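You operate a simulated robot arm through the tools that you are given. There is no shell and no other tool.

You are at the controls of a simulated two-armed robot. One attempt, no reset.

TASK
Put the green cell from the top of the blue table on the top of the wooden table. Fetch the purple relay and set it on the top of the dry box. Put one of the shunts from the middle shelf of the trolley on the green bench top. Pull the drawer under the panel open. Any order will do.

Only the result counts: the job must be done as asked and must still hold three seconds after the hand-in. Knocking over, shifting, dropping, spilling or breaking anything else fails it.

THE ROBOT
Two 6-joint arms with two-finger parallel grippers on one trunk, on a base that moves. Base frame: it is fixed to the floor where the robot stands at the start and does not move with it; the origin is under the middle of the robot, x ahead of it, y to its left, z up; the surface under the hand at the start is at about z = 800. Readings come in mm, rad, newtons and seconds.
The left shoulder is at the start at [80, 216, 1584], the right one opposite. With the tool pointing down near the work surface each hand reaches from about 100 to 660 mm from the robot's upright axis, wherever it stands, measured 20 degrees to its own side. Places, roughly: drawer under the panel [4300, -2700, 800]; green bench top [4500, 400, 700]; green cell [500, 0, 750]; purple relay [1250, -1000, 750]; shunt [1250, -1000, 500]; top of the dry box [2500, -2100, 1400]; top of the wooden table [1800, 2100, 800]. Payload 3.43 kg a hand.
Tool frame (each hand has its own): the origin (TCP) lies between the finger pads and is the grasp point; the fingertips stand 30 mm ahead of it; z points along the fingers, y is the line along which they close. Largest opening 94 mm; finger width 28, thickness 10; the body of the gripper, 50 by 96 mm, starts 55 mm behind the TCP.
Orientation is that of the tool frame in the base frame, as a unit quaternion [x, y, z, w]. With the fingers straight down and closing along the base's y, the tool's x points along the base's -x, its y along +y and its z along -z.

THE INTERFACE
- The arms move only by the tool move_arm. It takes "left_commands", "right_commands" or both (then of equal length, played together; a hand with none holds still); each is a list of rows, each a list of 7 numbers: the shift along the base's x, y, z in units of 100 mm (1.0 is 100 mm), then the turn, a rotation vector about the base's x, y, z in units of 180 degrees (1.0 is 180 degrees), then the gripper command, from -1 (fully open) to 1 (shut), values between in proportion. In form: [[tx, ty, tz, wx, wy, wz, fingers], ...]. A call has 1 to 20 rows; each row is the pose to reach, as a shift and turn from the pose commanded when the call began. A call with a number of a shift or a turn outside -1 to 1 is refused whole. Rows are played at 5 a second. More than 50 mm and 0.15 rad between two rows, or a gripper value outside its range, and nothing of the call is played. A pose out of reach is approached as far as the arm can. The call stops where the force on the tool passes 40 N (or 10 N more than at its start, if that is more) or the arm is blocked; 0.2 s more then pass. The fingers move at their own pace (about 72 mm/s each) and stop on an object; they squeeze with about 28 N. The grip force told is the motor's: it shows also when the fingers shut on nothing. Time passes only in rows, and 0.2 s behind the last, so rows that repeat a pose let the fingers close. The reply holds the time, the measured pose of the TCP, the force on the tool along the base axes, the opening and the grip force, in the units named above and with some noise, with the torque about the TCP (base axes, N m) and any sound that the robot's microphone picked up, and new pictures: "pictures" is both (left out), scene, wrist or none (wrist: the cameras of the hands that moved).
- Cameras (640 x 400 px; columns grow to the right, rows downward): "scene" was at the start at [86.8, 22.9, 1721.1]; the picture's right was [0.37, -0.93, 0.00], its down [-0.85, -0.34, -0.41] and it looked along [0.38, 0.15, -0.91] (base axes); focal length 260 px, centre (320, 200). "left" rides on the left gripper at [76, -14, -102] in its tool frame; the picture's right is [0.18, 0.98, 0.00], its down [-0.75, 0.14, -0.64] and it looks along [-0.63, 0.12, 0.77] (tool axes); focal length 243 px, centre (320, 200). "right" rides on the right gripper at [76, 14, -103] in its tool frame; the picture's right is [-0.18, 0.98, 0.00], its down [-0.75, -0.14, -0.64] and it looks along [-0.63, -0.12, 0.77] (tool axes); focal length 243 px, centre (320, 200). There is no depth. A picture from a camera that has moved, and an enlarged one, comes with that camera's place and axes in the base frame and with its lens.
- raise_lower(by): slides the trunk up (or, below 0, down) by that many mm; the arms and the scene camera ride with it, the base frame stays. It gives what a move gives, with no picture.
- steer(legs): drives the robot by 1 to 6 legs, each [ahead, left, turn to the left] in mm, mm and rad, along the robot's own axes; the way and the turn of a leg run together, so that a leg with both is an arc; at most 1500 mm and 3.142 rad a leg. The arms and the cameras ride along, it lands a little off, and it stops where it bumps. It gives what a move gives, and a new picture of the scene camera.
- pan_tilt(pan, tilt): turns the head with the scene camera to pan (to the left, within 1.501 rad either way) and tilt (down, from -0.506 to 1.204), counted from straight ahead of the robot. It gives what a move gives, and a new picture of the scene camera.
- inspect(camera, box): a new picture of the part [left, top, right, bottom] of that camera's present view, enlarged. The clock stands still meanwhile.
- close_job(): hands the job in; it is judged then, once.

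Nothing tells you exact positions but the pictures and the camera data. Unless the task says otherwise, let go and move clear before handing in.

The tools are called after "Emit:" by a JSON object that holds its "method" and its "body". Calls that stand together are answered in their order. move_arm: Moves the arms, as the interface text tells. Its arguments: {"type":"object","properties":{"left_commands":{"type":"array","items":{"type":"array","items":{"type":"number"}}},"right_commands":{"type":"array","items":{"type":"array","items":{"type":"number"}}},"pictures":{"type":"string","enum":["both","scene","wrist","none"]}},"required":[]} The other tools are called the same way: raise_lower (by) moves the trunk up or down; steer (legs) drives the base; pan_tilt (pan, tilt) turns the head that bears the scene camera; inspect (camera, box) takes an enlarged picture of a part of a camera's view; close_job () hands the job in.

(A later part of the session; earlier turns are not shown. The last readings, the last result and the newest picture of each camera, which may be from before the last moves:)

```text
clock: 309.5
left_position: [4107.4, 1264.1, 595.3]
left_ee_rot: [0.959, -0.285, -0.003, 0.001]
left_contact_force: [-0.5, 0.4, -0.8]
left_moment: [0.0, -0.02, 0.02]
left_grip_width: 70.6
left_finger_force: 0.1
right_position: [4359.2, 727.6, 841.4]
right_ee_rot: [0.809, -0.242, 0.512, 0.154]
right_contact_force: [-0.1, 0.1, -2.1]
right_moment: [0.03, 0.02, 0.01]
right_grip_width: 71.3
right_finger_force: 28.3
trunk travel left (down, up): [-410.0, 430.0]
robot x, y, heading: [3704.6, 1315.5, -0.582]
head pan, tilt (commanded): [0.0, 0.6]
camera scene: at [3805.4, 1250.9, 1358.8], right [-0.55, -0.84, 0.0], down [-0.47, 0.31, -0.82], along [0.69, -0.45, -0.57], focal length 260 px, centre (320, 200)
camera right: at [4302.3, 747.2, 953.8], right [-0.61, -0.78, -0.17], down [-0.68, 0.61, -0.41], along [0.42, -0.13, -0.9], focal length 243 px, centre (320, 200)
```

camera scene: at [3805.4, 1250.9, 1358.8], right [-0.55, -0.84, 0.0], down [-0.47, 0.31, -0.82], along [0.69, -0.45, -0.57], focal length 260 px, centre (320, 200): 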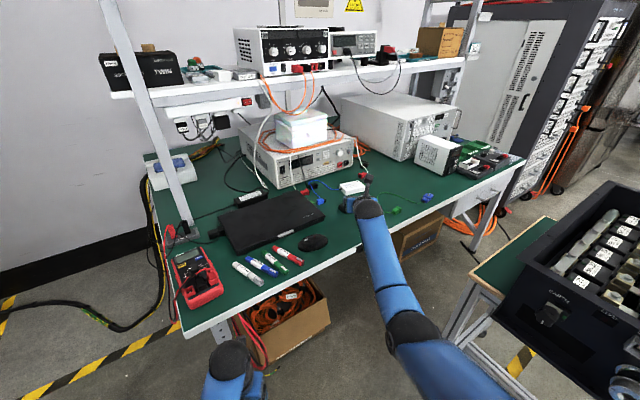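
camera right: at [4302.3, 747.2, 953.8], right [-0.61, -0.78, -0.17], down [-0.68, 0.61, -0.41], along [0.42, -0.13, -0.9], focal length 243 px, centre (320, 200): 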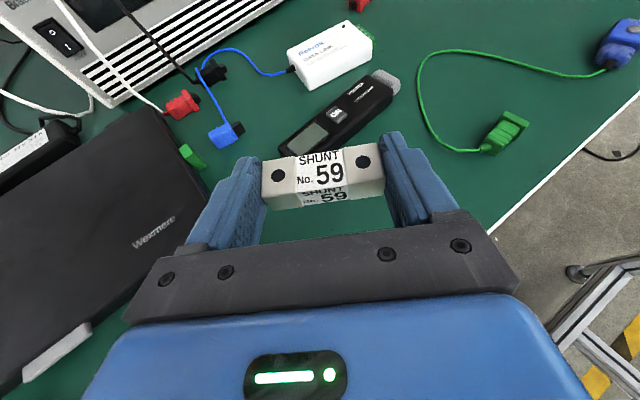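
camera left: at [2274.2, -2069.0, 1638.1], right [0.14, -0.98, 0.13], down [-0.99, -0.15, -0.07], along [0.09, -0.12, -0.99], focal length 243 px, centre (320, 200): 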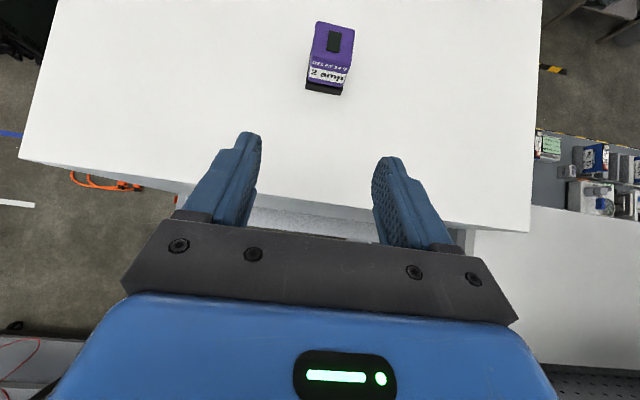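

The shunt is over free green surface, clear of the black device and the clip. Lowering toward the surface.

Emit:
{"method": "move_arm", "body": {"right_commands": [[0, 0, -0.2, 0, 0, 0, 1], [0, 0, -0.4, 0, 0, 0, 1], [0, 0, -0.6, 0, 0, 0, 1], [0, 0, -0.65, 0, 0, 0, 1], [0, 0, -0.65, 0, 0, 0, 1]], "pictures": "wrist"}}

```text
clock: 310.7
left_position: [4106.6, 1264.7, 595.4]
left_ee_rot: [0.959, -0.284, -0.003, 0.0]
left_contact_force: [-1.0, -0.4, 0.8]
left_moment: [-0.02, -0.01, -0.02]
left_grip_width: 70.5
left_finger_force: 0.1
right_position: [4356.3, 727.5, 776.0]
right_ee_rot: [0.809, -0.241, 0.513, 0.153]
right_contact_force: [0.2, 0.4, -2.7]
right_moment: [0.05, 0.02, 0.01]
right_grip_width: 71.7
right_finger_force: 27.9
trunk travel left (down, up): [-410.0, 430.0]
robot x, y, heading: [3706.1, 1316.5, -0.585]
head pan, tilt (commanded): [0.0, 0.6]
camera right: at [4298.6, 747.7, 888.7], right [-0.61, -0.78, -0.16], down [-0.68, 0.61, -0.41], along [0.42, -0.14, -0.9], focal length 243 px, centre (320, 200)
```

right: 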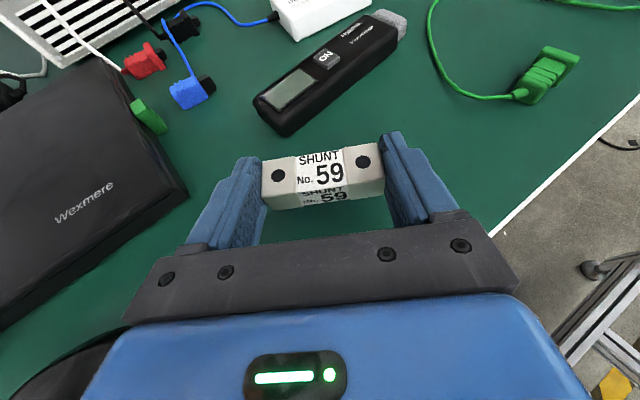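

Emit:
{"method": "move_arm", "body": {"right_commands": [[0, 0, -0.05, 0, 0, 0, 1], [0, 0, -0.09, 0, 0, 0, 1], [0, 0, -0.12, 0, 0, 0, 1], [0, 0, -0.12, 0, 0, 0, 1]], "pictures": "none"}}

Emit:
{"method": "move_arm", "body": {"right_commands": [[0, 0, -0.02, 0, 0, 0, 1], [0, 0, -0.04, 0, 0, 0, 1], [0, 0, -0.04, 0, 0, 0, 1]], "pictures": "none"}}

```text
clock: 311.7
left_position: [4107.3, 1263.5, 595.2]
left_ee_rot: [0.959, -0.284, -0.003, 0.001]
left_contact_force: [-0.6, 1.5, 0.0]
left_moment: [-0.02, 0.03, -0.01]
left_grip_width: 70.5
left_finger_force: 0.1
right_position: [4357.1, 727.6, 764.1]
right_ee_rot: [0.81, -0.241, 0.513, 0.153]
right_contact_force: [0.1, -0.3, -1.7]
right_moment: [0.04, 0.08, -0.01]
right_grip_width: 71.6
right_finger_force: 28.1
trunk travel left (down, up): [-410.0, 430.0]
robot x, y, heading: [3704.0, 1315.7, -0.585]
head pan, tilt (commanded): [0.0, 0.6]
```

```text
clock: 312.5
left_position: [4107.0, 1263.8, 595.9]
left_ee_rot: [0.958, -0.285, -0.002, 0.001]
left_contact_force: [-0.2, 1.3, 0.8]
left_moment: [-0.01, -0.01, 0.03]
left_grip_width: 70.1
left_finger_force: 0.2
right_position: [4358.0, 727.3, 760.7]
right_ee_rot: [0.81, -0.242, 0.512, 0.154]
right_contact_force: [0.6, -0.2, -1.7]
right_moment: [0.0, 0.05, 0.0]
right_grip_width: 71.6
right_finger_force: 27.6
trunk travel left (down, up): [-410.0, 430.0]
robot x, y, heading: [3708.7, 1318.2, -0.586]
head pan, tilt (commanded): [0.0, 0.6]
```

Emit:
{"method": "move_arm", "body": {"right_commands": [[0, 0, -0.02, 0, 0, 0, 1], [0, 0, -0.04, 0, 0, 0, 1], [0, 0, -0.04, 0, 0, 0, 1]], "pictures": "none"}}

Emit:
{"method": "move_arm", "body": {"right_commands": [[0, 0, -0.02, 0, 0, 0, 1], [0, 0, -0.03, 0, 0, 0, 1], [0, 0, -0.03, 0, 0, 0, 1]], "pictures": "wrist"}}

```text
clock: 313.3
left_position: [4108.8, 1264.7, 595.0]
left_ee_rot: [0.959, -0.285, -0.003, 0.0]
left_contact_force: [0.0, 0.1, -0.3]
left_moment: [0.01, -0.02, 0.02]
left_grip_width: 70.5
left_finger_force: 0.1
right_position: [4356.5, 726.9, 756.4]
right_ee_rot: [0.809, -0.242, 0.512, 0.154]
right_contact_force: [-0.7, -0.1, -2.6]
right_moment: [0.02, 0.07, 0.0]
right_grip_width: 71.5
right_finger_force: 27.9
trunk travel left (down, up): [-410.0, 430.0]
robot x, y, heading: [3704.3, 1314.6, -0.583]
head pan, tilt (commanded): [0.0, 0.6]
```

```text
clock: 314.1
left_position: [4108.5, 1264.7, 595.2]
left_ee_rot: [0.959, -0.284, -0.002, 0.001]
left_contact_force: [0.4, 0.1, 1.8]
left_moment: [-0.02, -0.03, 0.01]
left_grip_width: 70.6
left_finger_force: 0.0
right_position: [4356.6, 726.9, 751.8]
right_ee_rot: [0.809, -0.242, 0.512, 0.154]
right_contact_force: [0.3, -0.8, -1.8]
right_moment: [0.04, 0.03, -0.01]
right_grip_width: 71.7
right_finger_force: 28.4
trunk travel left (down, up): [-410.0, 430.0]
robot x, y, heading: [3705.0, 1314.6, -0.582]
head pan, tilt (commanded): [0.0, 0.6]
camera right: at [4299.8, 746.9, 865.1], right [-0.61, -0.78, -0.17], down [-0.68, 0.61, -0.41], along [0.42, -0.14, -0.9], focal length 243 px, centre (320, 200)
```

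right: 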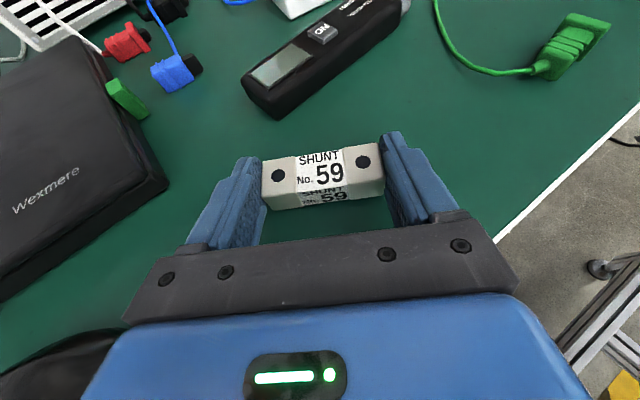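

Emit:
{"method": "move_arm", "body": {"right_commands": [[0, 0, -0.02, 0, 0, 0, 1], [0, 0, -0.04, 0, 0, 0, 1], [0, 0, -0.04, 0, 0, 0, 1]], "pictures": "none"}}

Emit:
{"method": "move_arm", "body": {"right_commands": [[0, 0, -0.02, 0, 0, 0, 1], [0, 0, -0.03, 0, 0, 0, 1], [0, 0, -0.03, 0, 0, 0, 1]], "pictures": "none"}}

```text
clock: 314.9
left_position: [4107.7, 1263.4, 596.8]
left_ee_rot: [0.958, -0.285, -0.003, 0.0]
left_contact_force: [-0.2, -0.4, -0.5]
left_moment: [0.03, 0.0, -0.03]
left_grip_width: 70.5
left_finger_force: 0.0
right_position: [4357.0, 728.2, 749.5]
right_ee_rot: [0.81, -0.241, 0.512, 0.153]
right_contact_force: [-0.3, 0.9, -2.3]
right_moment: [0.0, 0.05, -0.01]
right_grip_width: 71.2
right_finger_force: 28.3
trunk travel left (down, up): [-410.0, 430.0]
robot x, y, heading: [3707.3, 1313.6, -0.576]
head pan, tilt (commanded): [0.0, 0.6]
```

```text
clock: 315.7
left_position: [4107.8, 1264.3, 595.9]
left_ee_rot: [0.958, -0.285, -0.002, 0.001]
left_contact_force: [-0.3, -0.5, -0.4]
left_moment: [0.01, 0.01, -0.04]
left_grip_width: 70.6
left_finger_force: 0.0
right_position: [4358.6, 726.4, 748.8]
right_ee_rot: [0.809, -0.242, 0.513, 0.154]
right_contact_force: [0.5, -0.5, 0.8]
right_moment: [-0.12, 0.04, 0.02]
right_grip_width: 71.3
right_finger_force: 28.2
trunk travel left (down, up): [-410.0, 430.0]
robot x, y, heading: [3700.9, 1312.6, -0.584]
head pan, tilt (commanded): [0.0, 0.6]
```

Contact is just starting. One more millimetre, then I release.

Emit:
{"method": "move_arm", "body": {"right_commands": [[0, 0, -0.01, 0, 0, 0, 1], [0, 0, -0.01, 0, 0, 0, 0.4], [0, 0, -0.01, 0, 0, 0, -0.5], [0, 0, -0.01, 0, 0, 0, -1], [0, 0, -0.01, 0, 0, 0, -1], [0, 0, -0.01, 0, 0, 0, -1]], "pictures": "wrist"}}

```text
clock: 317.1
left_position: [4107.1, 1264.9, 595.2]
left_ee_rot: [0.959, -0.285, -0.002, 0.0]
left_contact_force: [-0.2, -0.5, 0.6]
left_moment: [0.01, 0.0, 0.01]
left_grip_width: 70.5
left_finger_force: 0.1
right_position: [4357.4, 727.3, 746.2]
right_ee_rot: [0.809, -0.242, 0.513, 0.153]
right_contact_force: [0.0, -1.3, -0.3]
right_moment: [0.0, 0.03, 0.0]
right_grip_width: 93.7
right_finger_force: 0.1
trunk travel left (down, up): [-410.0, 430.0]
robot x, y, heading: [3705.4, 1313.0, -0.581]
head pan, tilt (commanded): [0.0, 0.6]
camera right: at [4300.1, 747.7, 857.9], right [-0.6, -0.78, -0.17], down [-0.68, 0.61, -0.41], along [0.42, -0.13, -0.9], focal length 243 px, centre (320, 200)
```

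right: 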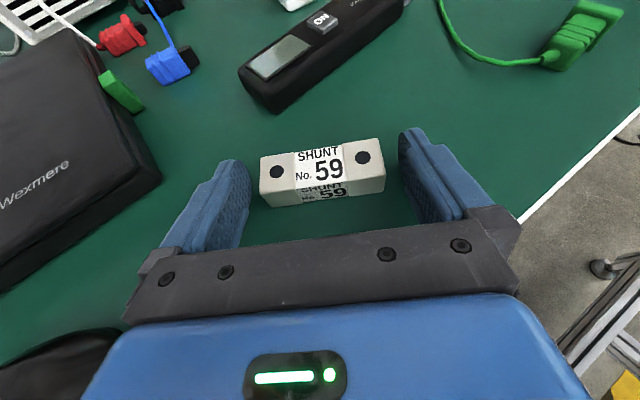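

Released; the shunt rests flat on the green top. Lifting straight up and then retracting.

Emit:
{"method": "move_arm", "body": {"right_commands": [[0, 0, 0.2, 0, 0, 0, -1], [0, 0, 0.45, 0, 0, 0, -1], [0, 0, 0.7, 0, 0, 0, -1], [0, 0, 1, 0, 0, 0, -1]], "pictures": "wrist"}}

Emit:
{"method": "move_arm", "body": {"right_commands": [[-0.15, 0.25, 0.1, 0, 0, 0, -1], [-0.3, 0.5, 0.2, 0, 0, 0, -1], [-0.45, 0.75, 0.3, 0, 0, 0, -1], [-0.6, 1, 0.3, 0, 0, 0, -1]], "pictures": "none"}}

Emit:
{"method": "move_arm", "body": {"right_commands": [[-0.15, 0.25, 0, 0, 0, 0, -1], [-0.3, 0.5, 0, 0, 0, 0, -1], [-0.45, 0.75, 0, 0, 0, 0, -1], [-0.6, 0.9, 0, 0, 0, 0, -1]], "pictures": "scene"}}

```text
clock: 318.1
left_position: [4108.3, 1263.8, 596.1]
left_ee_rot: [0.959, -0.285, -0.002, 0.001]
left_contact_force: [-0.1, -0.1, 0.2]
left_moment: [0.04, 0.02, 0.01]
left_grip_width: 70.5
left_finger_force: 0.1
right_position: [4357.0, 727.8, 846.9]
right_ee_rot: [0.809, -0.242, 0.513, 0.154]
right_contact_force: [-0.2, 0.5, -0.1]
right_moment: [-0.02, -0.01, -0.01]
right_grip_width: 94.1
right_finger_force: 0.0
trunk travel left (down, up): [-410.0, 430.0]
robot x, y, heading: [3706.4, 1312.7, -0.579]
head pan, tilt (commanded): [0.0, 0.6]
camera right: at [4298.5, 748.7, 960.0], right [-0.61, -0.78, -0.17], down [-0.68, 0.61, -0.41], along [0.42, -0.13, -0.9], focal length 243 px, centre (320, 200)
```

right: 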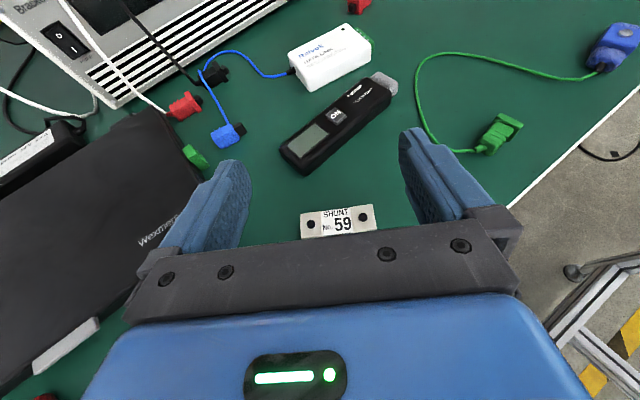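

```text
clock: 319.1
left_position: [4106.6, 1264.0, 595.5]
left_ee_rot: [0.958, -0.286, -0.001, 0.001]
left_contact_force: [1.1, -0.2, 0.0]
left_moment: [0.0, -0.01, 0.03]
left_grip_width: 70.6
left_finger_force: 0.1
right_position: [4296.2, 828.5, 875.0]
right_ee_rot: [0.809, -0.241, 0.513, 0.154]
right_contact_force: [-0.7, 0.0, 0.6]
right_moment: [0.0, -0.01, 0.01]
right_grip_width: 93.9
right_finger_force: 0.0
trunk travel left (down, up): [-410.0, 430.0]
robot x, y, heading: [3706.7, 1315.6, -0.577]
head pan, tilt (commanded): [0.0, 0.6]
```

```text
clock: 320.1
left_position: [4106.8, 1264.1, 595.9]
left_ee_rot: [0.959, -0.285, -0.002, 0.001]
left_contact_force: [0.0, 0.1, -0.3]
left_moment: [-0.02, 0.0, 0.04]
left_grip_width: 70.5
left_finger_force: 0.0
right_position: [4237.7, 916.1, 875.4]
right_ee_rot: [0.81, -0.241, 0.512, 0.153]
right_contact_force: [0.9, 0.2, -0.3]
right_moment: [0.01, -0.01, 0.04]
right_grip_width: 94.3
right_finger_force: 0.1
trunk travel left (down, up): [-410.0, 430.0]
robot x, y, heading: [3704.4, 1314.6, -0.583]
head pan, tilt (commanded): [0.0, 0.6]
camera scene: at [3804.5, 1251.6, 1359.0], right [-0.55, -0.84, 0.0], down [-0.47, 0.31, -0.83], along [0.69, -0.45, -0.56], focal length 260 px, centre (320, 200)
```

scene: 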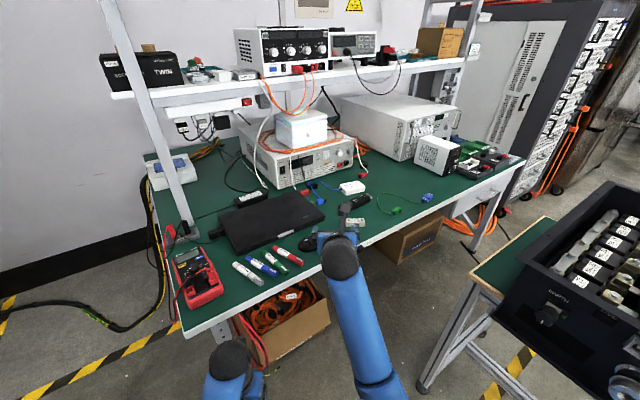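

The shunt lies on the green bench top. I zoom to confirm, then retract and prepare to leave.

Emit:
{"method": "inspect", "body": {"camera": "scene", "box": [290, 170, 450, 270]}}

Emit:
{"method": "move_arm", "body": {"right_commands": [[-0.15, 0.25, 0, 0, 0, 0, -1], [-0.3, 0.5, 0, 0, 0, 0, -1], [-0.45, 0.75, 0, 0, 0, 0, -1], [-0.55, 0.9, 0, 0, 0, 0, -1]], "pictures": "none"}}

Emit:
{"method": "raise_lower", "body": {"by": 380}}

Emit:
{"method": "steer", "body": {"legs": [[0, 0, 0.582]]}}

```text
4.00 times, centred on (370, 220) of scene
camera zoom: at [3804.5, 1251.6, 1359.0], right [-0.55, -0.84, 0.0], down [-0.47, 0.31, -0.83], along [0.69, -0.45, -0.56], focal length 1041 px, centre (120, 120)
```

zoom: 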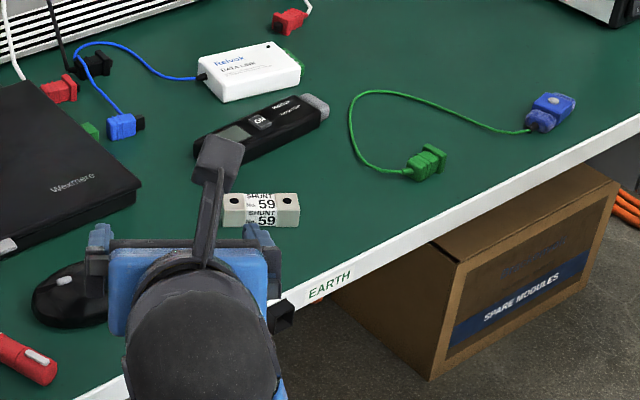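

```text
clock: 321.1
left_position: [4108.1, 1264.5, 594.6]
left_ee_rot: [0.959, -0.284, -0.002, 0.001]
left_contact_force: [-0.6, -0.7, -0.3]
left_moment: [0.0, 0.0, 0.0]
left_grip_width: 70.7
left_finger_force: 0.1
right_position: [4181.7, 1006.8, 877.1]
right_ee_rot: [0.809, -0.241, 0.513, 0.154]
right_contact_force: [-0.4, 0.0, 0.1]
right_moment: [0.01, -0.01, -0.02]
right_grip_width: 94.0
right_finger_force: 0.0
trunk travel left (down, up): [-410.0, 430.0]
robot x, y, heading: [3703.8, 1311.9, -0.584]
head pan, tilt (commanded): [0.0, 0.6]
```

```text
clock: 324.8
left_position: [4107.7, 1264.3, 977.0]
left_ee_rot: [0.958, -0.285, -0.003, 0.001]
left_contact_force: [0.3, -0.1, -1.4]
left_moment: [0.01, 0.03, 0.03]
left_grip_width: 70.2
left_finger_force: 0.1
right_position: [4181.2, 1007.6, 1256.4]
right_ee_rot: [0.809, -0.241, 0.513, 0.154]
right_contact_force: [-0.1, -0.9, -0.4]
right_moment: [0.01, 0.02, 0.02]
right_grip_width: 93.9
right_finger_force: 0.0
trunk travel left (down, up): [-790.0, 50.0]
robot x, y, heading: [3707.3, 1317.3, -0.583]
head pan, tilt (commanded): [0.0, 0.6]
```

```text
clock: 326.8
left_position: [4070.8, 1491.4, 975.6]
left_ee_rot: [1.0, -0.001, -0.003, 0.002]
left_contact_force: [-0.2, 0.5, 0.8]
left_moment: [0.01, -0.01, 0.01]
left_grip_width: 70.3
left_finger_force: 0.1
right_position: [4272.6, 1316.8, 1257.6]
right_ee_rot: [0.844, -0.002, 0.536, 0.002]
right_contact_force: [0.4, -0.3, -0.8]
right_moment: [0.0, 0.0, -0.01]
right_grip_width: 93.7
right_finger_force: 0.0
trunk travel left (down, up): [-790.0, 50.0]
robot x, y, heading: [3703.9, 1316.3, -0.003]
head pan, tilt (commanded): [0.0, 0.6]
camera scene: at [3824.7, 1315.2, 1738.9], right [-0.01, -1.0, 0.0], down [-0.57, 0.0, -0.82], along [0.82, 0.0, -0.57], focal length 260 px, centre (320, 200)
```

scene: 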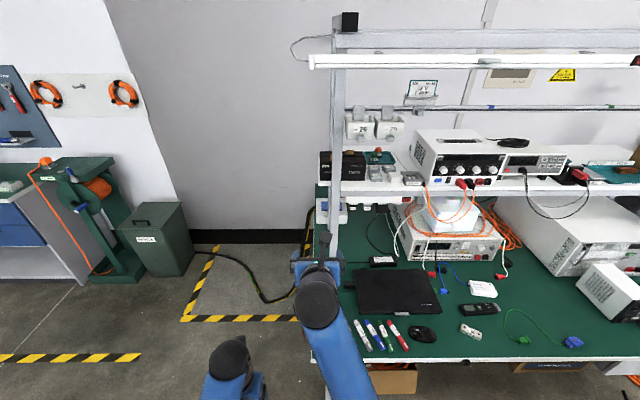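

The shunt is confirmed in place. For the drawer by the oven I'll retrace the open route (north corridor, then south), since floor cables close off the direct way.

Emit:
{"method": "steer", "body": {"legs": [[0, 1000, 0.003], [0, 700, 0]]}}

Emit:
{"method": "steer", "body": {"legs": [[-1200, 0, 0]]}}

```text
clock: 335.5
left_position: [4064.5, 3229.2, 976.4]
left_ee_rot: [1.0, 0.006, -0.002, 0.001]
left_contact_force: [0.5, -0.3, 0.7]
left_moment: [0.0, 0.01, -0.02]
left_grip_width: 70.4
left_finger_force: 0.1
right_position: [4269.6, 3056.5, 1256.0]
right_ee_rot: [0.844, 0.004, 0.536, -0.002]
right_contact_force: [-0.5, -0.6, 0.2]
right_moment: [-0.02, -0.03, 0.02]
right_grip_width: 94.1
right_finger_force: 0.0
trunk travel left (down, up): [-790.0, 50.0]
robot x, y, heading: [3699.5, 3047.7, 0.01]
head pan, tilt (commanded): [0.0, 0.6]
camera scene: at [3820.6, 3047.8, 1738.9], right [0.01, -1.0, 0.0], down [-0.57, 0.0, -0.82], along [0.82, 0.01, -0.57], focal length 260 px, centre (320, 200)
```

scene: 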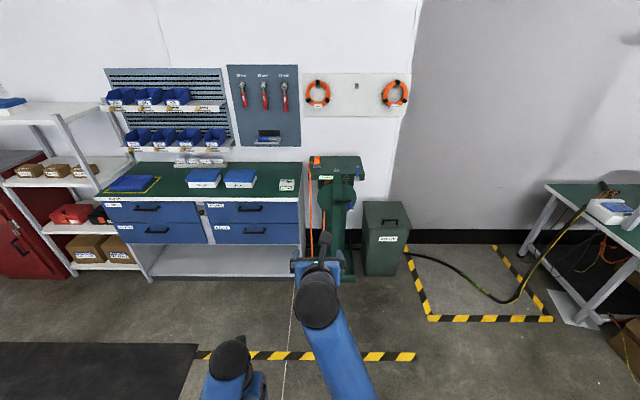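

```text
clock: 341.6
left_position: [2865.5, 3215.8, 975.0]
left_ee_rot: [1.0, 0.013, -0.003, 0.002]
left_contact_force: [0.5, 0.3, 1.0]
left_moment: [-0.01, 0.01, 0.01]
left_grip_width: 70.3
left_finger_force: 0.1
right_position: [3073.2, 3048.0, 1256.8]
right_ee_rot: [0.845, 0.01, 0.535, -0.006]
right_contact_force: [0.1, -0.2, 0.0]
right_moment: [-0.01, 0.01, -0.02]
right_grip_width: 93.8
right_finger_force: 0.1
trunk travel left (down, up): [-790.0, 50.0]
robot x, y, heading: [2502.5, 3031.3, 0.024]
head pan, tilt (commanded): [0.0, 0.6]
camera scene: at [2624.8, 3033.8, 1738.8], right [0.02, -1.0, 0.0], down [-0.57, -0.01, -0.82], along [0.82, 0.02, -0.57], focal length 260 px, centre (320, 200)
```

scene: 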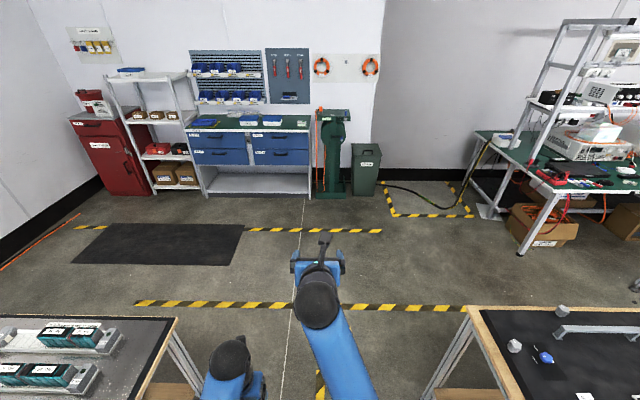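

Emit:
{"method": "steer", "body": {"legs": [[-1250, 0, -0.024]]}}

Emit:
{"method": "steer", "body": {"legs": [[-1300, 0, 0]]}}

```text
clock: 347.8
left_position: [1642.5, 3202.6, 976.7]
left_ee_rot: [1.0, -0.011, -0.002, 0.002]
left_contact_force: [0.2, 0.4, -0.7]
left_moment: [0.06, -0.01, -0.03]
left_grip_width: 70.3
left_finger_force: 0.1
right_position: [1842.5, 3025.2, 1257.0]
right_ee_rot: [0.845, -0.011, 0.535, 0.008]
right_contact_force: [-0.4, 0.8, -0.2]
right_moment: [-0.04, 0.0, 0.01]
right_grip_width: 94.0
right_finger_force: 0.2
trunk travel left (down, up): [-790.0, 50.0]
robot x, y, heading: [1273.1, 3031.3, -0.028]
head pan, tilt (commanded): [0.0, 0.6]
camera scene: at [1393.5, 3032.0, 1738.8], right [-0.03, -1.0, 0.0], down [-0.57, 0.01, -0.82], along [0.82, -0.02, -0.57], focal length 260 px, centre (320, 200)
```

scene: 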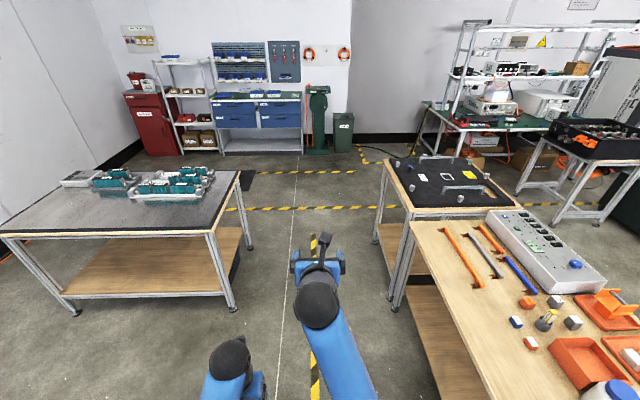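

```text
clock: 354.4
left_position: [338.5, 3236.0, 974.9]
left_ee_rot: [1.0, -0.011, -0.003, 0.002]
left_contact_force: [-0.1, -0.3, 0.5]
left_moment: [-0.04, 0.01, 0.0]
left_grip_width: 70.6
left_finger_force: 0.0
right_position: [536.9, 3058.6, 1257.1]
right_ee_rot: [0.845, -0.009, 0.535, 0.007]
right_contact_force: [0.4, 0.1, 0.3]
right_moment: [-0.02, -0.02, -0.02]
right_grip_width: 94.0
right_finger_force: 0.1
trunk travel left (down, up): [-790.0, 50.0]
robot x, y, heading: [-35.2, 3066.8, -0.027]
head pan, tilt (commanded): [0.0, 0.6]
camera scene: at [89.4, 3065.1, 1738.8], right [-0.02, -1.0, 0.0], down [-0.57, 0.01, -0.82], along [0.82, -0.02, -0.57], focal length 260 px, centre (320, 200)
```

scene: 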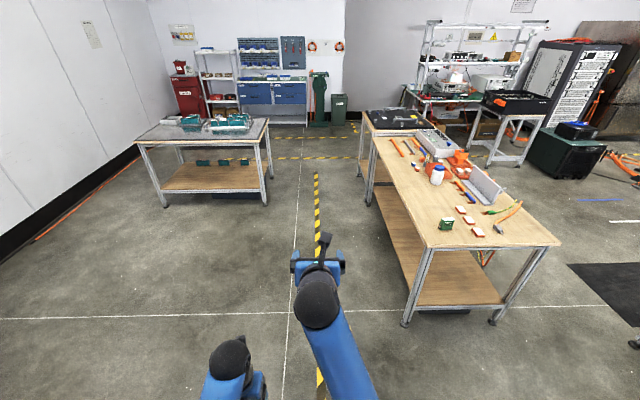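

The cell still stands on the wooden table. Now sliding right (south) along the window side.

Emit:
{"method": "steer", "body": {"legs": [[-170, -1000, 0.027], [0, -1200, 0]]}}

Emit:
{"method": "steer", "body": {"legs": [[0, -1400, 0]]}}

```text
clock: 365.3
left_position: [147.4, 1032.8, 975.0]
left_ee_rot: [1.0, -0.007, -0.002, 0.002]
left_contact_force: [0.1, 0.9, 0.5]
left_moment: [0.0, -0.02, -0.02]
left_grip_width: 70.9
left_finger_force: 0.0
right_position: [348.1, 857.1, 1256.6]
right_ee_rot: [0.845, -0.006, 0.535, 0.005]
right_contact_force: [1.1, 0.6, -0.3]
right_moment: [0.01, -0.03, 0.0]
right_grip_width: 94.1
right_finger_force: 0.0
trunk travel left (down, up): [-790.0, 50.0]
robot x, y, heading: [-223.0, 862.1, -0.01]
head pan, tilt (commanded): [0.0, 0.6]
camera scene: at [-100.7, 861.2, 1738.9], right [-0.02, -1.0, 0.0], down [-0.56, 0.01, -0.82], along [0.82, -0.01, -0.57], focal length 260 px, centre (320, 200)
```

scene: 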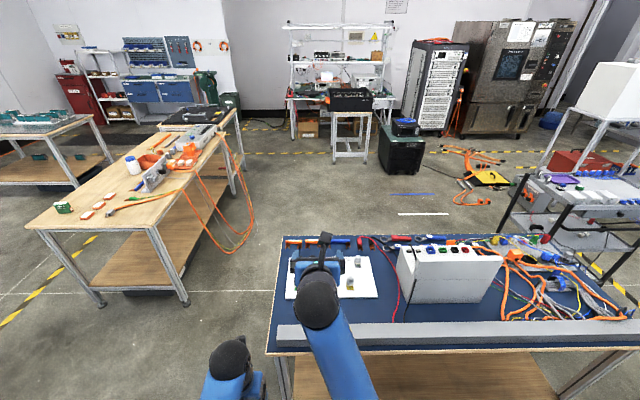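

```text
clock: 372.1
left_position: [125.6, -329.7, 976.5]
left_ee_rot: [1.0, -0.007, -0.002, 0.002]
left_contact_force: [-0.3, 0.1, 0.4]
left_moment: [-0.01, 0.0, -0.01]
left_grip_width: 70.5
left_finger_force: 0.0
right_position: [324.5, -506.2, 1256.1]
right_ee_rot: [0.844, -0.007, 0.536, 0.006]
right_contact_force: [0.0, 1.3, -0.6]
right_moment: [0.01, -0.01, 0.03]
right_grip_width: 93.9
right_finger_force: 0.2
trunk travel left (down, up): [-790.0, 50.0]
robot x, y, heading: [-241.3, -499.8, -0.02]
head pan, tilt (commanded): [0.0, 0.6]
camera scene: at [-123.9, -502.0, 1738.9], right [-0.02, -1.0, 0.0], down [-0.56, 0.01, -0.82], along [0.82, -0.01, -0.57], focal length 260 px, centre (320, 200)
```

scene: 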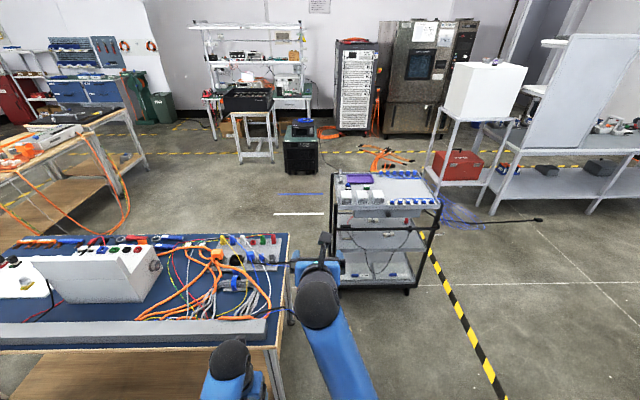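

Emit:
{"method": "steer", "body": {"legs": [[0, -1300, 0.02], [300, -1000, 0]]}}

Emit:
{"method": "pan_tilt", "body": {"pan": -0.5, "tilt": 0.35}}

Emit:
{"method": "pan_tilt", "body": {"pan": -1.2, "tilt": 0.4}}

```text
clock: 378.2
left_position: [82.5, -1550.2, 984.0]
left_ee_rot: [0.999, -0.044, 0.008, 0.003]
left_contact_force: [-2.1, 0.3, 0.5]
left_moment: [-0.03, -0.09, 0.02]
left_grip_width: 70.4
left_finger_force: 0.0
right_position: [262.2, -1740.7, 1268.2]
right_ee_rot: [0.838, -0.037, 0.543, 0.026]
right_contact_force: [-0.9, 0.5, 1.1]
right_moment: [-0.04, 0.0, -0.06]
right_grip_width: 93.9
right_finger_force: 0.1
trunk travel left (down, up): [-790.0, 50.0]
robot x, y, heading: [-285.2, -1699.3, -0.088]
head pan, tilt (commanded): [0.0, 0.6]
stopped in leg 1: the robot was blocked; the commanded pose is now the measured one
camera scene: at [-190.0, -1701.7, 1741.2], right [-0.09, -1.0, 0.0], down [-0.55, 0.05, -0.84], along [0.83, -0.08, -0.55], focal length 260 px, centre (320, 200)
```

scene: 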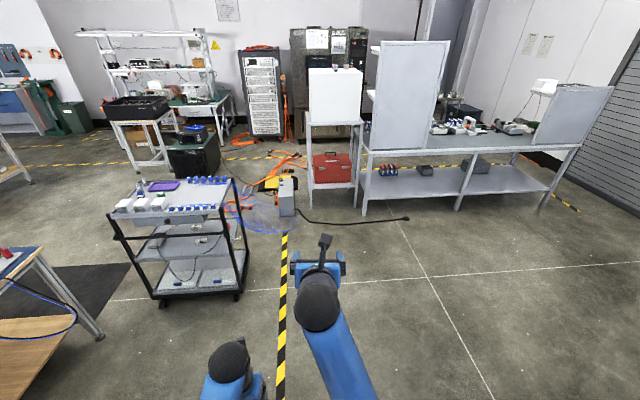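

```text
clock: 379.1
left_position: [102.1, -1552.9, 975.5]
left_ee_rot: [0.999, -0.045, -0.001, 0.002]
left_contact_force: [0.3, 0.5, -0.3]
left_moment: [0.0, 0.0, 0.01]
left_grip_width: 70.6
left_finger_force: 0.0
right_position: [288.2, -1745.4, 1256.3]
right_ee_rot: [0.844, -0.039, 0.534, 0.026]
right_contact_force: [0.3, -0.9, -0.1]
right_moment: [0.01, 0.02, 0.0]
right_grip_width: 94.0
right_finger_force: 0.0
trunk travel left (down, up): [-790.0, 50.0]
robot x, y, heading: [-276.9, -1697.9, -0.092]
head pan, tilt (commanded): [-0.499, 0.351]
camera scene: at [-165.9, -1750.9, 1761.4], right [-0.56, -0.83, 0.0], down [-0.29, 0.19, -0.94], along [0.78, -0.52, -0.35], focal length 260 px, centre (320, 200)
```

scene: 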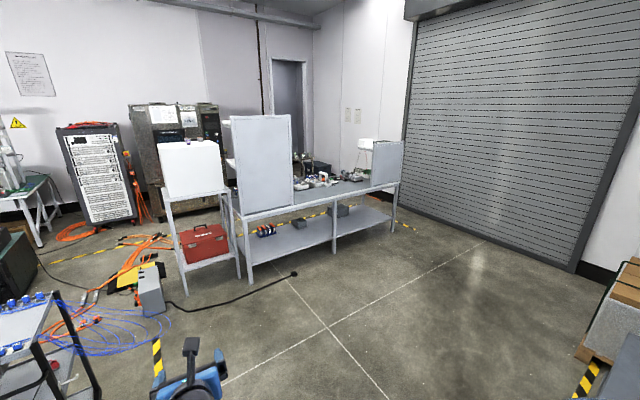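

```text
clock: 380.2
left_position: [99.0, -1554.3, 979.0]
left_ee_rot: [0.999, -0.044, 0.001, 0.001]
left_contact_force: [-0.1, 0.0, -0.2]
left_moment: [-0.01, 0.01, -0.01]
left_grip_width: 70.5
left_finger_force: 0.1
right_position: [284.8, -1746.8, 1257.9]
right_ee_rot: [0.843, -0.04, 0.536, 0.026]
right_contact_force: [-0.4, 0.9, 0.3]
right_moment: [-0.01, -0.03, 0.01]
right_grip_width: 93.8
right_finger_force: 0.1
trunk travel left (down, up): [-790.0, 50.0]
robot x, y, heading: [-279.0, -1703.2, -0.092]
head pan, tilt (commanded): [-1.201, 0.4]
camera scene: at [-223.0, -1789.0, 1757.2], right [-0.96, -0.28, 0.0], down [-0.11, 0.37, -0.92], along [0.25, -0.89, -0.39], focal length 260 px, centre (320, 200)
```

scene: 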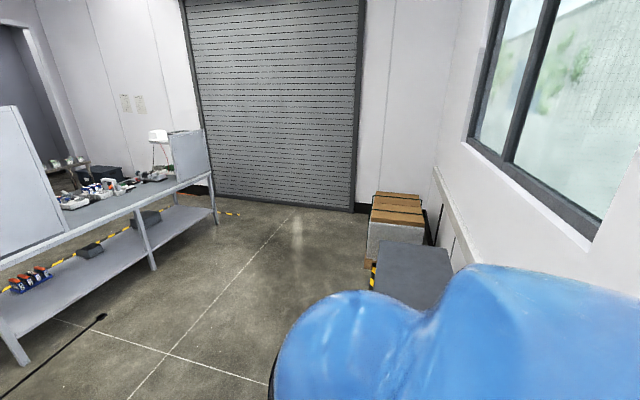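

I was blocked: grey crates stand near the wall at about (-250, -1950), hidden behind my shoulder. I move away from them at once, straight left, and will check whether they shifted.

Emit:
{"method": "steer", "body": {"legs": [[0, 200, 0.092]]}}

Emit:
{"method": "inspect", "body": {"camera": "left", "box": [0, 0, 640, 400]}}

```text
clock: 381.8
left_position: [94.4, -1322.7, 977.9]
left_ee_rot: [1.0, 0.002, 0.0, 0.0]
left_contact_force: [-0.6, -0.1, 0.1]
left_moment: [0.08, -0.01, 0.01]
left_grip_width: 70.6
left_finger_force: 0.0
right_position: [296.2, -1496.1, 1257.5]
right_ee_rot: [0.844, -0.001, 0.536, 0.0]
right_contact_force: [-0.1, -0.1, 0.1]
right_moment: [0.01, 0.01, 0.03]
right_grip_width: 94.0
right_finger_force: 0.0
trunk travel left (down, up): [-790.0, 50.0]
robot x, y, heading: [-269.9, -1499.6, 0.004]
head pan, tilt (commanded): [-1.201, 0.4]
camera scene: at [-204.1, -1589.5, 1756.7], right [-0.93, -0.36, 0.0], down [-0.14, 0.37, -0.92], along [0.34, -0.86, -0.39], focal length 260 px, centre (320, 200)
```

scene: 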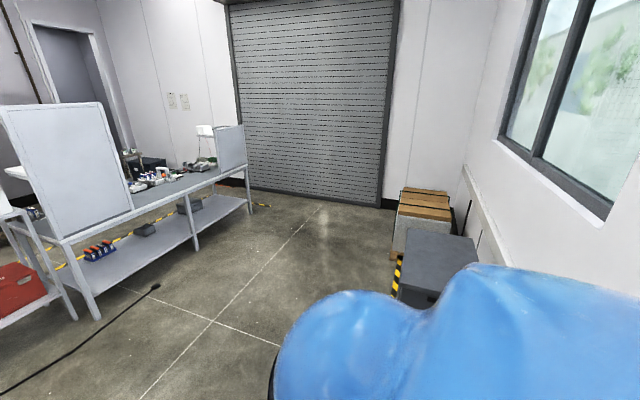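

```text
1.00 times, centred on (320, 200) of left (not enlarged: the box is as wide or as high as the picture)
camera zoom: at [169.6, -1307.4, 1080.4], right [0.19, -0.98, 0.0], down [-0.75, -0.15, 0.64], along [-0.63, -0.12, -0.77], focal length 243 px, centre (320, 200)
```

zoom: 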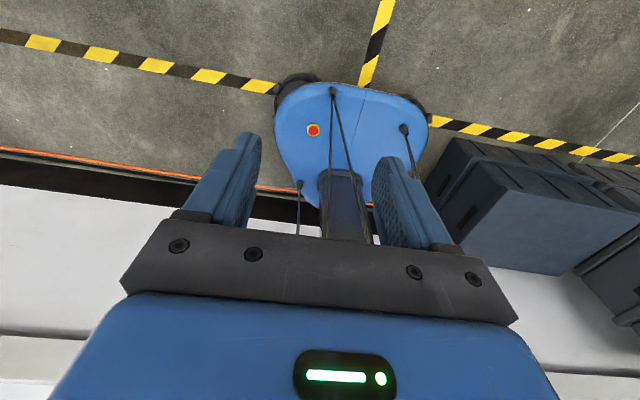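

From here the crates look in place behind the tape line. I'll keep well away from that wall: first ahead to x≈450, then south to look for a way around the grey bench.

Emit:
{"method": "steer", "body": {"legs": [[720, 0, 0], [0, -1300, 0]]}}

Emit:
{"method": "pan_tilt", "body": {"pan": -0.8, "tilt": 0.35}}

```text
clock: 391.6
left_position: [831.7, -2560.3, 977.4]
left_ee_rot: [1.0, 0.007, 0.0, 0.003]
left_contact_force: [-0.2, 0.4, -0.2]
left_moment: [0.01, 0.01, -0.03]
left_grip_width: 70.8
left_finger_force: 0.1
right_position: [1035.9, -2732.1, 1258.8]
right_ee_rot: [0.844, 0.004, 0.536, -0.001]
right_contact_force: [-0.3, 0.0, -0.2]
right_moment: [0.02, 0.04, 0.0]
right_grip_width: 94.1
right_finger_force: 0.1
trunk travel left (down, up): [-790.0, 50.0]
robot x, y, heading: [468.2, -2743.9, 0.012]
head pan, tilt (commanded): [-1.201, 0.4]
camera scene: at [536.0, -2826.8, 1757.2], right [-0.93, -0.37, 0.0], down [-0.14, 0.36, -0.92], along [0.34, -0.86, -0.39], focal length 260 px, centre (320, 200)
```

scene: 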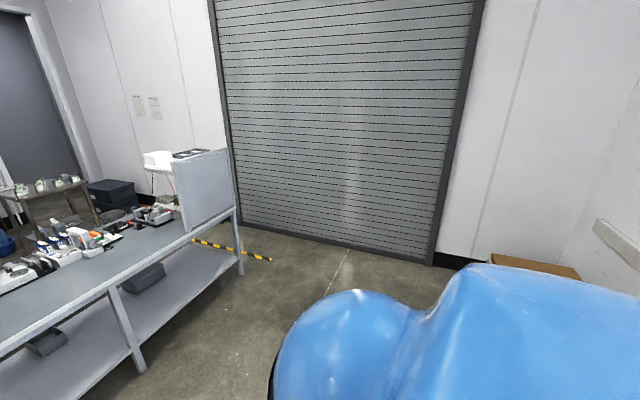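

```text
clock: 392.5
left_position: [831.6, -2561.7, 976.9]
left_ee_rot: [1.0, 0.006, 0.0, 0.001]
left_contact_force: [0.2, 0.5, 0.4]
left_moment: [0.0, 0.0, 0.0]
left_grip_width: 70.7
left_finger_force: 0.1
right_position: [1035.7, -2733.4, 1256.5]
right_ee_rot: [0.844, 0.004, 0.536, -0.001]
right_contact_force: [0.0, -0.1, 0.1]
right_moment: [-0.01, 0.02, -0.01]
right_grip_width: 94.2
right_finger_force: 0.0
trunk travel left (down, up): [-790.0, 50.0]
robot x, y, heading: [472.2, -2740.2, 0.01]
head pan, tilt (commanded): [-0.799, 0.351]
camera scene: at [567.2, -2808.6, 1761.6], right [-0.71, -0.7, 0.0], down [-0.24, 0.24, -0.94], along [0.66, -0.67, -0.34], focal length 260 px, centre (320, 200)
```

scene: 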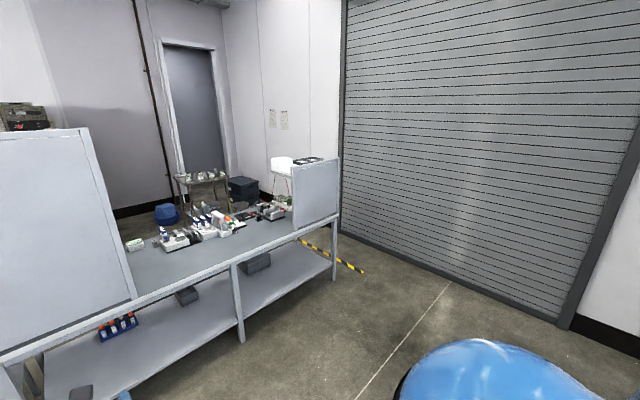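

Behind the bench's right end there is about 860 mm to the roller door. To pass I'll make myself slim: both arms forward and high, which brings the elbows in.

Emit:
{"method": "move_arm", "body": {"left_commands": [[0.15, -0.05, 0.12, 0, -0.04, 0, -0.5], [0.3, -0.1, 0.25, 0, -0.08, 0, -0.5], [0.45, -0.15, 0.4, 0, -0.12, 0, -0.5], [0.6, -0.2, 0.55, 0, -0.16, 0, -0.5], [0.8, -0.25, 0.75, 0, -0.21, 0, -0.5], [1, -0.3, 1, 0, -0.25, 0, -0.5], [1, -0.3, 1, 0, -0.25, 0, -0.5]], "right_commands": [[0.1, -0.05, 0.12, 0, 0, 0, -0.5], [0.2, -0.1, 0.24, 0, 0, 0, -0.5], [0.3, -0.15, 0.36, 0, 0, 0, -0.5], [0.4, -0.2, 0.48, 0, 0, 0, -0.5], [0.5, -0.25, 0.6, 0, 0, 0, -0.5], [0.6, -0.3, 0.8, 0, 0, 0, -0.5], [0.6, -0.3, 0.8, 0, 0, 0, -0.5]], "pictures": "none"}}

Emit:
{"method": "move_arm", "body": {"left_commands": [[0.2, -0.05, 0.25, 0, 0, 0, -0.5], [0.4, -0.1, 0.5, 0, 0, 0, -0.5], [0.6, -0.15, 0.75, 0, 0, 0, -0.5], [0.8, -0.2, 1, 0, 0, 0, -0.5], [0.8, -0.2, 1, 0, 0, 0, -0.5]], "right_commands": [[0.15, -0.08, 0.2, 0, 0, 0, -0.5], [0.3, -0.15, 0.4, 0, 0, 0, -0.5], [0.45, -0.22, 0.6, 0, 0, 0, -0.5], [0.6, -0.3, 0.8, 0, 0, 0, -0.5], [0.6, -0.3, 0.8, 0, 0, 0, -0.5]], "pictures": "none"}}

Emit:
{"method": "move_arm", "body": {"left_commands": [[0.2, -0.05, 0.25, 0, 0, 0, -0.5], [0.4, -0.1, 0.5, 0, 0, 0, -0.5], [0.6, -0.15, 0.75, 0, 0, 0, -0.5], [0.8, -0.2, 1, 0, 0, 0, -0.5], [0.8, -0.2, 1, 0, 0, 0, -0.5]], "right_commands": [[0.15, -0.05, 0.15, 0, 0, 0, -0.5], [0.3, -0.1, 0.3, 0, 0, 0, -0.5], [0.45, -0.15, 0.45, 0, 0, 0, -0.5], [0.5, -0.2, 0.6, 0, 0, 0, -0.5], [0.5, -0.2, 0.6, 0, 0, 0, -0.5]], "pictures": "none"}}

Emit:
{"method": "move_arm", "body": {"left_commands": [[0.2, 0, 0.25, 0, 0, 0, -0.5], [0.4, 0, 0.5, 0, 0, 0, -0.5], [0.6, 0, 0.75, 0, 0, 0, -0.5], [0.8, 0, 1, 0, 0, 0, -0.5], [0.8, 0, 1, 0, 0, 0, -0.5]], "pictures": "scene"}}

```text
refused: row 5 steps farther than a row can; nothing moved
```

```text
clock: 393.7
left_position: [929.3, -2591.6, 1001.2]
left_ee_rot: [1.0, 0.007, 0.001, 0.002]
left_contact_force: [0.1, -0.2, -0.2]
left_moment: [0.0, 0.0, -0.01]
left_grip_width: 70.8
left_finger_force: 0.1
left hand out of reach, approached as far as the arm can: row 1, 2, 3, 4, 5
right_position: [1096.4, -2764.2, 1336.6]
right_ee_rot: [0.844, 0.004, 0.536, -0.002]
right_contact_force: [0.0, -0.7, -0.9]
right_moment: [-0.01, -0.02, 0.06]
right_grip_width: 70.5
right_finger_force: 0.1
trunk travel left (down, up): [-790.0, 50.0]
robot x, y, heading: [472.5, -2744.6, 0.013]
head pan, tilt (commanded): [-0.799, 0.351]
```

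```text
clock: 394.9
left_position: [1035.8, -2612.8, 1045.7]
left_ee_rot: [1.0, 0.007, 0.001, 0.002]
left_contact_force: [0.2, -0.1, 0.6]
left_moment: [-0.01, 0.0, -0.01]
left_grip_width: 70.6
left_finger_force: 0.1
left hand out of reach, approached as far as the arm can: row 1, 2, 3, 4, 5
right_position: [1145.5, -2783.2, 1397.1]
right_ee_rot: [0.845, 0.004, 0.535, -0.002]
right_contact_force: [0.2, -0.7, 0.2]
right_moment: [0.0, 0.02, 0.0]
right_grip_width: 70.3
right_finger_force: 0.0
trunk travel left (down, up): [-790.0, 50.0]
robot x, y, heading: [465.2, -2744.0, 0.011]
head pan, tilt (commanded): [-0.799, 0.351]
```

```text
clock: 396.1
left_position: [1132.0, -2611.3, 1130.7]
left_ee_rot: [1.0, 0.007, 0.0, 0.002]
left_contact_force: [0.1, -0.7, 0.5]
left_moment: [0.01, 0.03, -0.01]
left_grip_width: 70.4
left_finger_force: 0.0
left hand out of reach, approached as far as the arm can: row 1, 2, 3, 4, 5
right_position: [1143.9, -2782.5, 1397.1]
right_ee_rot: [0.844, 0.004, 0.537, -0.002]
right_contact_force: [-0.1, -0.4, 0.0]
right_moment: [0.0, 0.0, -0.01]
right_grip_width: 70.5
right_finger_force: 0.0
trunk travel left (down, up): [-790.0, 50.0]
robot x, y, heading: [469.4, -2745.2, 0.012]
head pan, tilt (commanded): [-0.799, 0.351]
camera scene: at [567.9, -2808.3, 1761.6], right [-0.71, -0.71, 0.0], down [-0.24, 0.24, -0.94], along [0.66, -0.67, -0.34], focal length 260 px, centre (320, 200)
```

scene: 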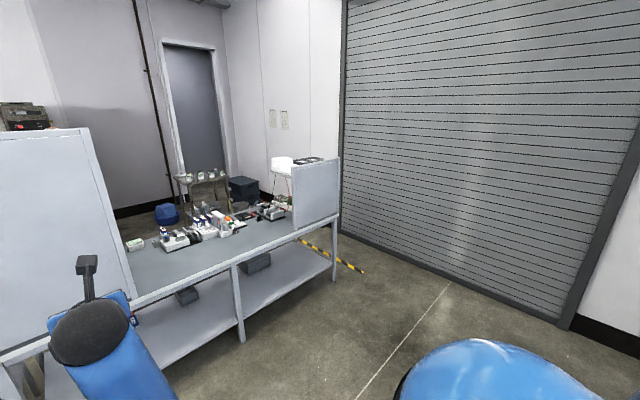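

Emit:
{"method": "move_arm", "body": {"right_commands": [[0.25, -0.1, 0.05, 0, 0, 0, -0.5], [0.5, -0.2, 0.1, 0, 0, 0, -0.5], [0.75, -0.3, 0.15, 0, 0, 0, -0.5], [1, -0.4, 0.2, 0, 0, 0, -0.5]], "pictures": "none"}}

Emit:
{"method": "inspect", "body": {"camera": "left", "box": [0, 0, 640, 400]}}

```text
clock: 397.1
left_position: [1133.2, -2611.3, 1131.4]
left_ee_rot: [1.0, 0.007, -0.001, 0.002]
left_contact_force: [0.0, 0.1, -0.1]
left_moment: [-0.03, 0.02, -0.01]
left_grip_width: 70.5
left_finger_force: 0.0
right_position: [1247.4, -2822.6, 1417.4]
right_ee_rot: [0.844, 0.004, 0.537, -0.002]
right_contact_force: [0.0, -1.1, 0.2]
right_moment: [0.0, 0.01, 0.02]
right_grip_width: 70.5
right_finger_force: 0.1
trunk travel left (down, up): [-790.0, 50.0]
robot x, y, heading: [468.5, -2742.0, 0.006]
head pan, tilt (commanded): [-0.799, 0.351]
```

```text
1.00 times, centred on (320, 200) of left (not enlarged: the box is as wide or as high as the picture)
camera zoom: at [1208.6, -2596.2, 1233.6], right [0.2, -0.98, 0.0], down [-0.75, -0.15, 0.64], along [-0.63, -0.13, -0.77], focal length 243 px, centre (320, 200)
```

zoom: 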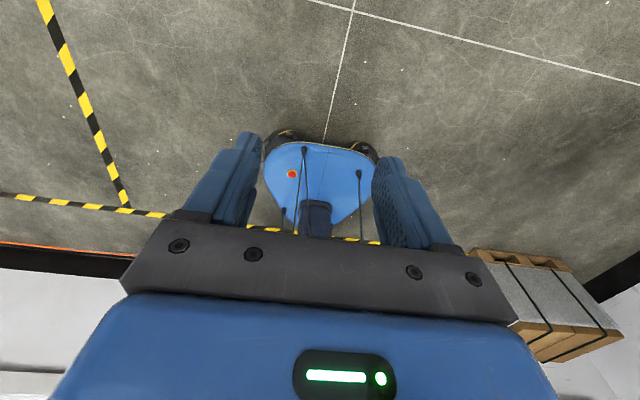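

My elbows hang in the vertical plane of each arm, so I'm only about 660 mm wide. I slide further south to line up with the gap.

Emit:
{"method": "steer", "body": {"legs": [[150, -1100, 0]]}}

Emit:
{"method": "pan_tilt", "body": {"pan": -0.5, "tilt": 0.45}}

```text
clock: 402.9
left_position: [1305.1, -3721.5, 1132.2]
left_ee_rot: [1.0, 0.014, 0.0, 0.003]
left_contact_force: [-0.4, 0.7, 0.4]
left_moment: [-0.03, -0.03, 0.0]
left_grip_width: 70.2
left_finger_force: 0.1
right_position: [1423.4, -3929.6, 1417.9]
right_ee_rot: [0.844, 0.011, 0.536, -0.005]
right_contact_force: [-0.3, 0.4, 0.3]
right_moment: [-0.02, 0.04, 0.01]
right_grip_width: 70.5
right_finger_force: 0.1
trunk travel left (down, up): [-790.0, 50.0]
robot x, y, heading: [645.9, -3860.3, 0.021]
head pan, tilt (commanded): [-0.799, 0.351]
camera scene: at [742.6, -3924.7, 1761.7], right [-0.7, -0.71, 0.0], down [-0.25, 0.24, -0.94], along [0.67, -0.66, -0.34], focal length 260 px, centre (320, 200)
```

scene: 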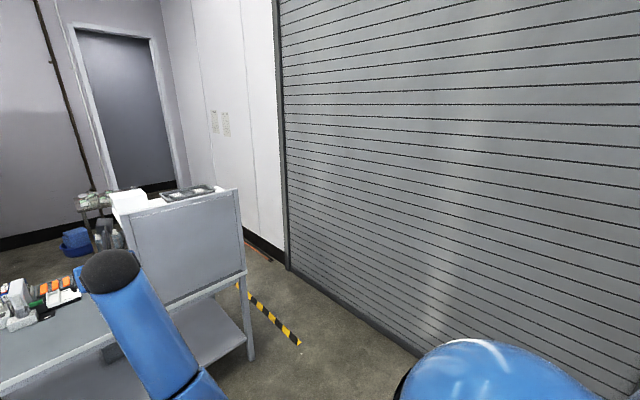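

```text
clock: 403.7
left_position: [1305.1, -3722.1, 1131.4]
left_ee_rot: [1.0, 0.015, 0.0, 0.002]
left_contact_force: [0.1, 0.0, 0.2]
left_moment: [0.01, 0.01, 0.01]
left_grip_width: 70.5
left_finger_force: 0.0
right_position: [1422.0, -3929.9, 1418.5]
right_ee_rot: [0.844, 0.01, 0.537, -0.005]
right_contact_force: [-0.3, -0.1, -0.4]
right_moment: [-0.01, -0.01, -0.01]
right_grip_width: 70.8
right_finger_force: 0.0
trunk travel left (down, up): [-790.0, 50.0]
robot x, y, heading: [644.5, -3865.9, 0.027]
head pan, tilt (commanded): [-0.499, 0.45]
camera scene: at [758.0, -3903.2, 1752.5], right [-0.46, -0.89, 0.0], down [-0.39, 0.2, -0.9], along [0.8, -0.41, -0.44], focal length 260 px, centre (320, 200)
```

scene: 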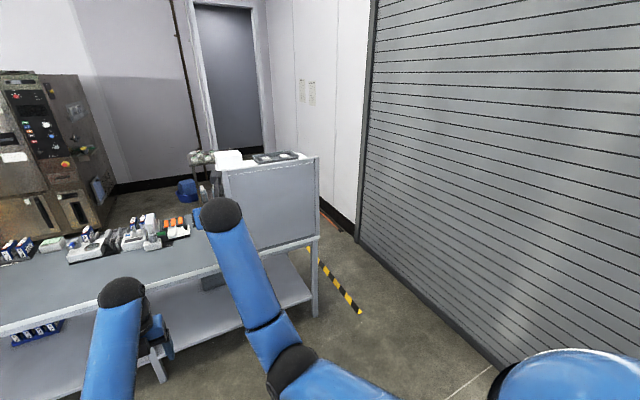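

The gap between the bench end (y≈-4580) and the roller door (y≈-5460) is about 877 mm; its centre is y≈-5020. I line up with it.

Emit:
{"method": "steer", "body": {"legs": [[0, 0, -0.027], [0, -1150, 0]]}}

Emit:
{"method": "pan_tilt", "body": {"pan": 0.0, "tilt": 0.5}}

```text
clock: 409.8
left_position: [1300.9, -4874.9, 1130.7]
left_ee_rot: [1.0, -0.005, -0.001, 0.002]
left_contact_force: [0.3, 0.0, -0.2]
left_moment: [-0.01, 0.02, -0.02]
left_grip_width: 70.4
left_finger_force: 0.0
right_position: [1413.0, -5086.7, 1418.3]
right_ee_rot: [0.844, -0.006, 0.536, 0.005]
right_contact_force: [-0.4, 0.5, 0.8]
right_moment: [-0.03, -0.02, 0.0]
right_grip_width: 70.8
right_finger_force: 0.1
trunk travel left (down, up): [-790.0, 50.0]
robot x, y, heading: [631.9, -4991.6, -0.012]
head pan, tilt (commanded): [-0.499, 0.45]
camera scene: at [747.9, -5035.2, 1752.5], right [-0.49, -0.87, 0.0], down [-0.38, 0.21, -0.9], along [0.78, -0.44, -0.43], focal length 260 px, centre (320, 200)
```

scene: 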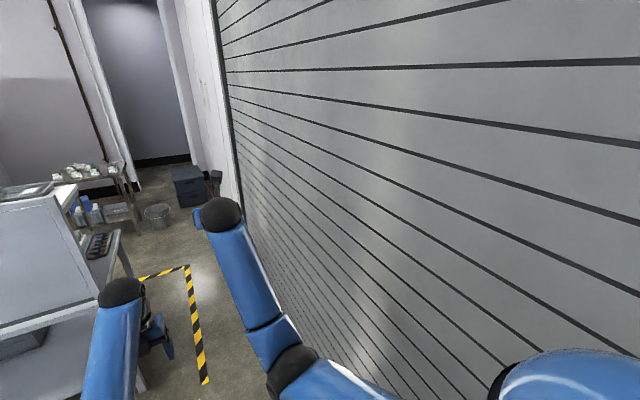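

```text
clock: 410.8
left_position: [1301.9, -4877.2, 1131.6]
left_ee_rot: [1.0, -0.004, 0.0, 0.002]
left_contact_force: [-0.1, 0.6, 0.2]
left_moment: [0.0, 0.0, -0.01]
left_grip_width: 70.5
left_finger_force: 0.0
right_position: [1410.4, -5089.3, 1417.6]
right_ee_rot: [0.844, -0.004, 0.537, 0.003]
right_contact_force: [-0.3, 0.1, 0.0]
right_moment: [-0.01, -0.01, -0.02]
right_grip_width: 70.4
right_finger_force: 0.2
trunk travel left (down, up): [-790.0, 50.0]
robot x, y, heading: [635.9, -4992.2, -0.011]
head pan, tilt (commanded): [0.0, 0.499]
camera scene: at [758.8, -4993.4, 1748.0], right [-0.01, -1.0, 0.0], down [-0.48, 0.01, -0.88], along [0.88, -0.01, -0.48], focal length 260 px, centre (320, 200)
```

scene: 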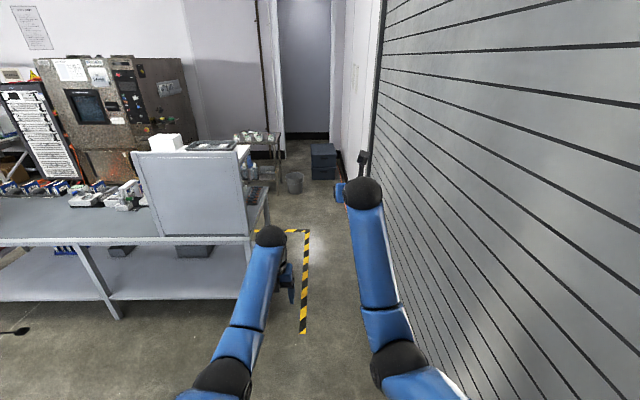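

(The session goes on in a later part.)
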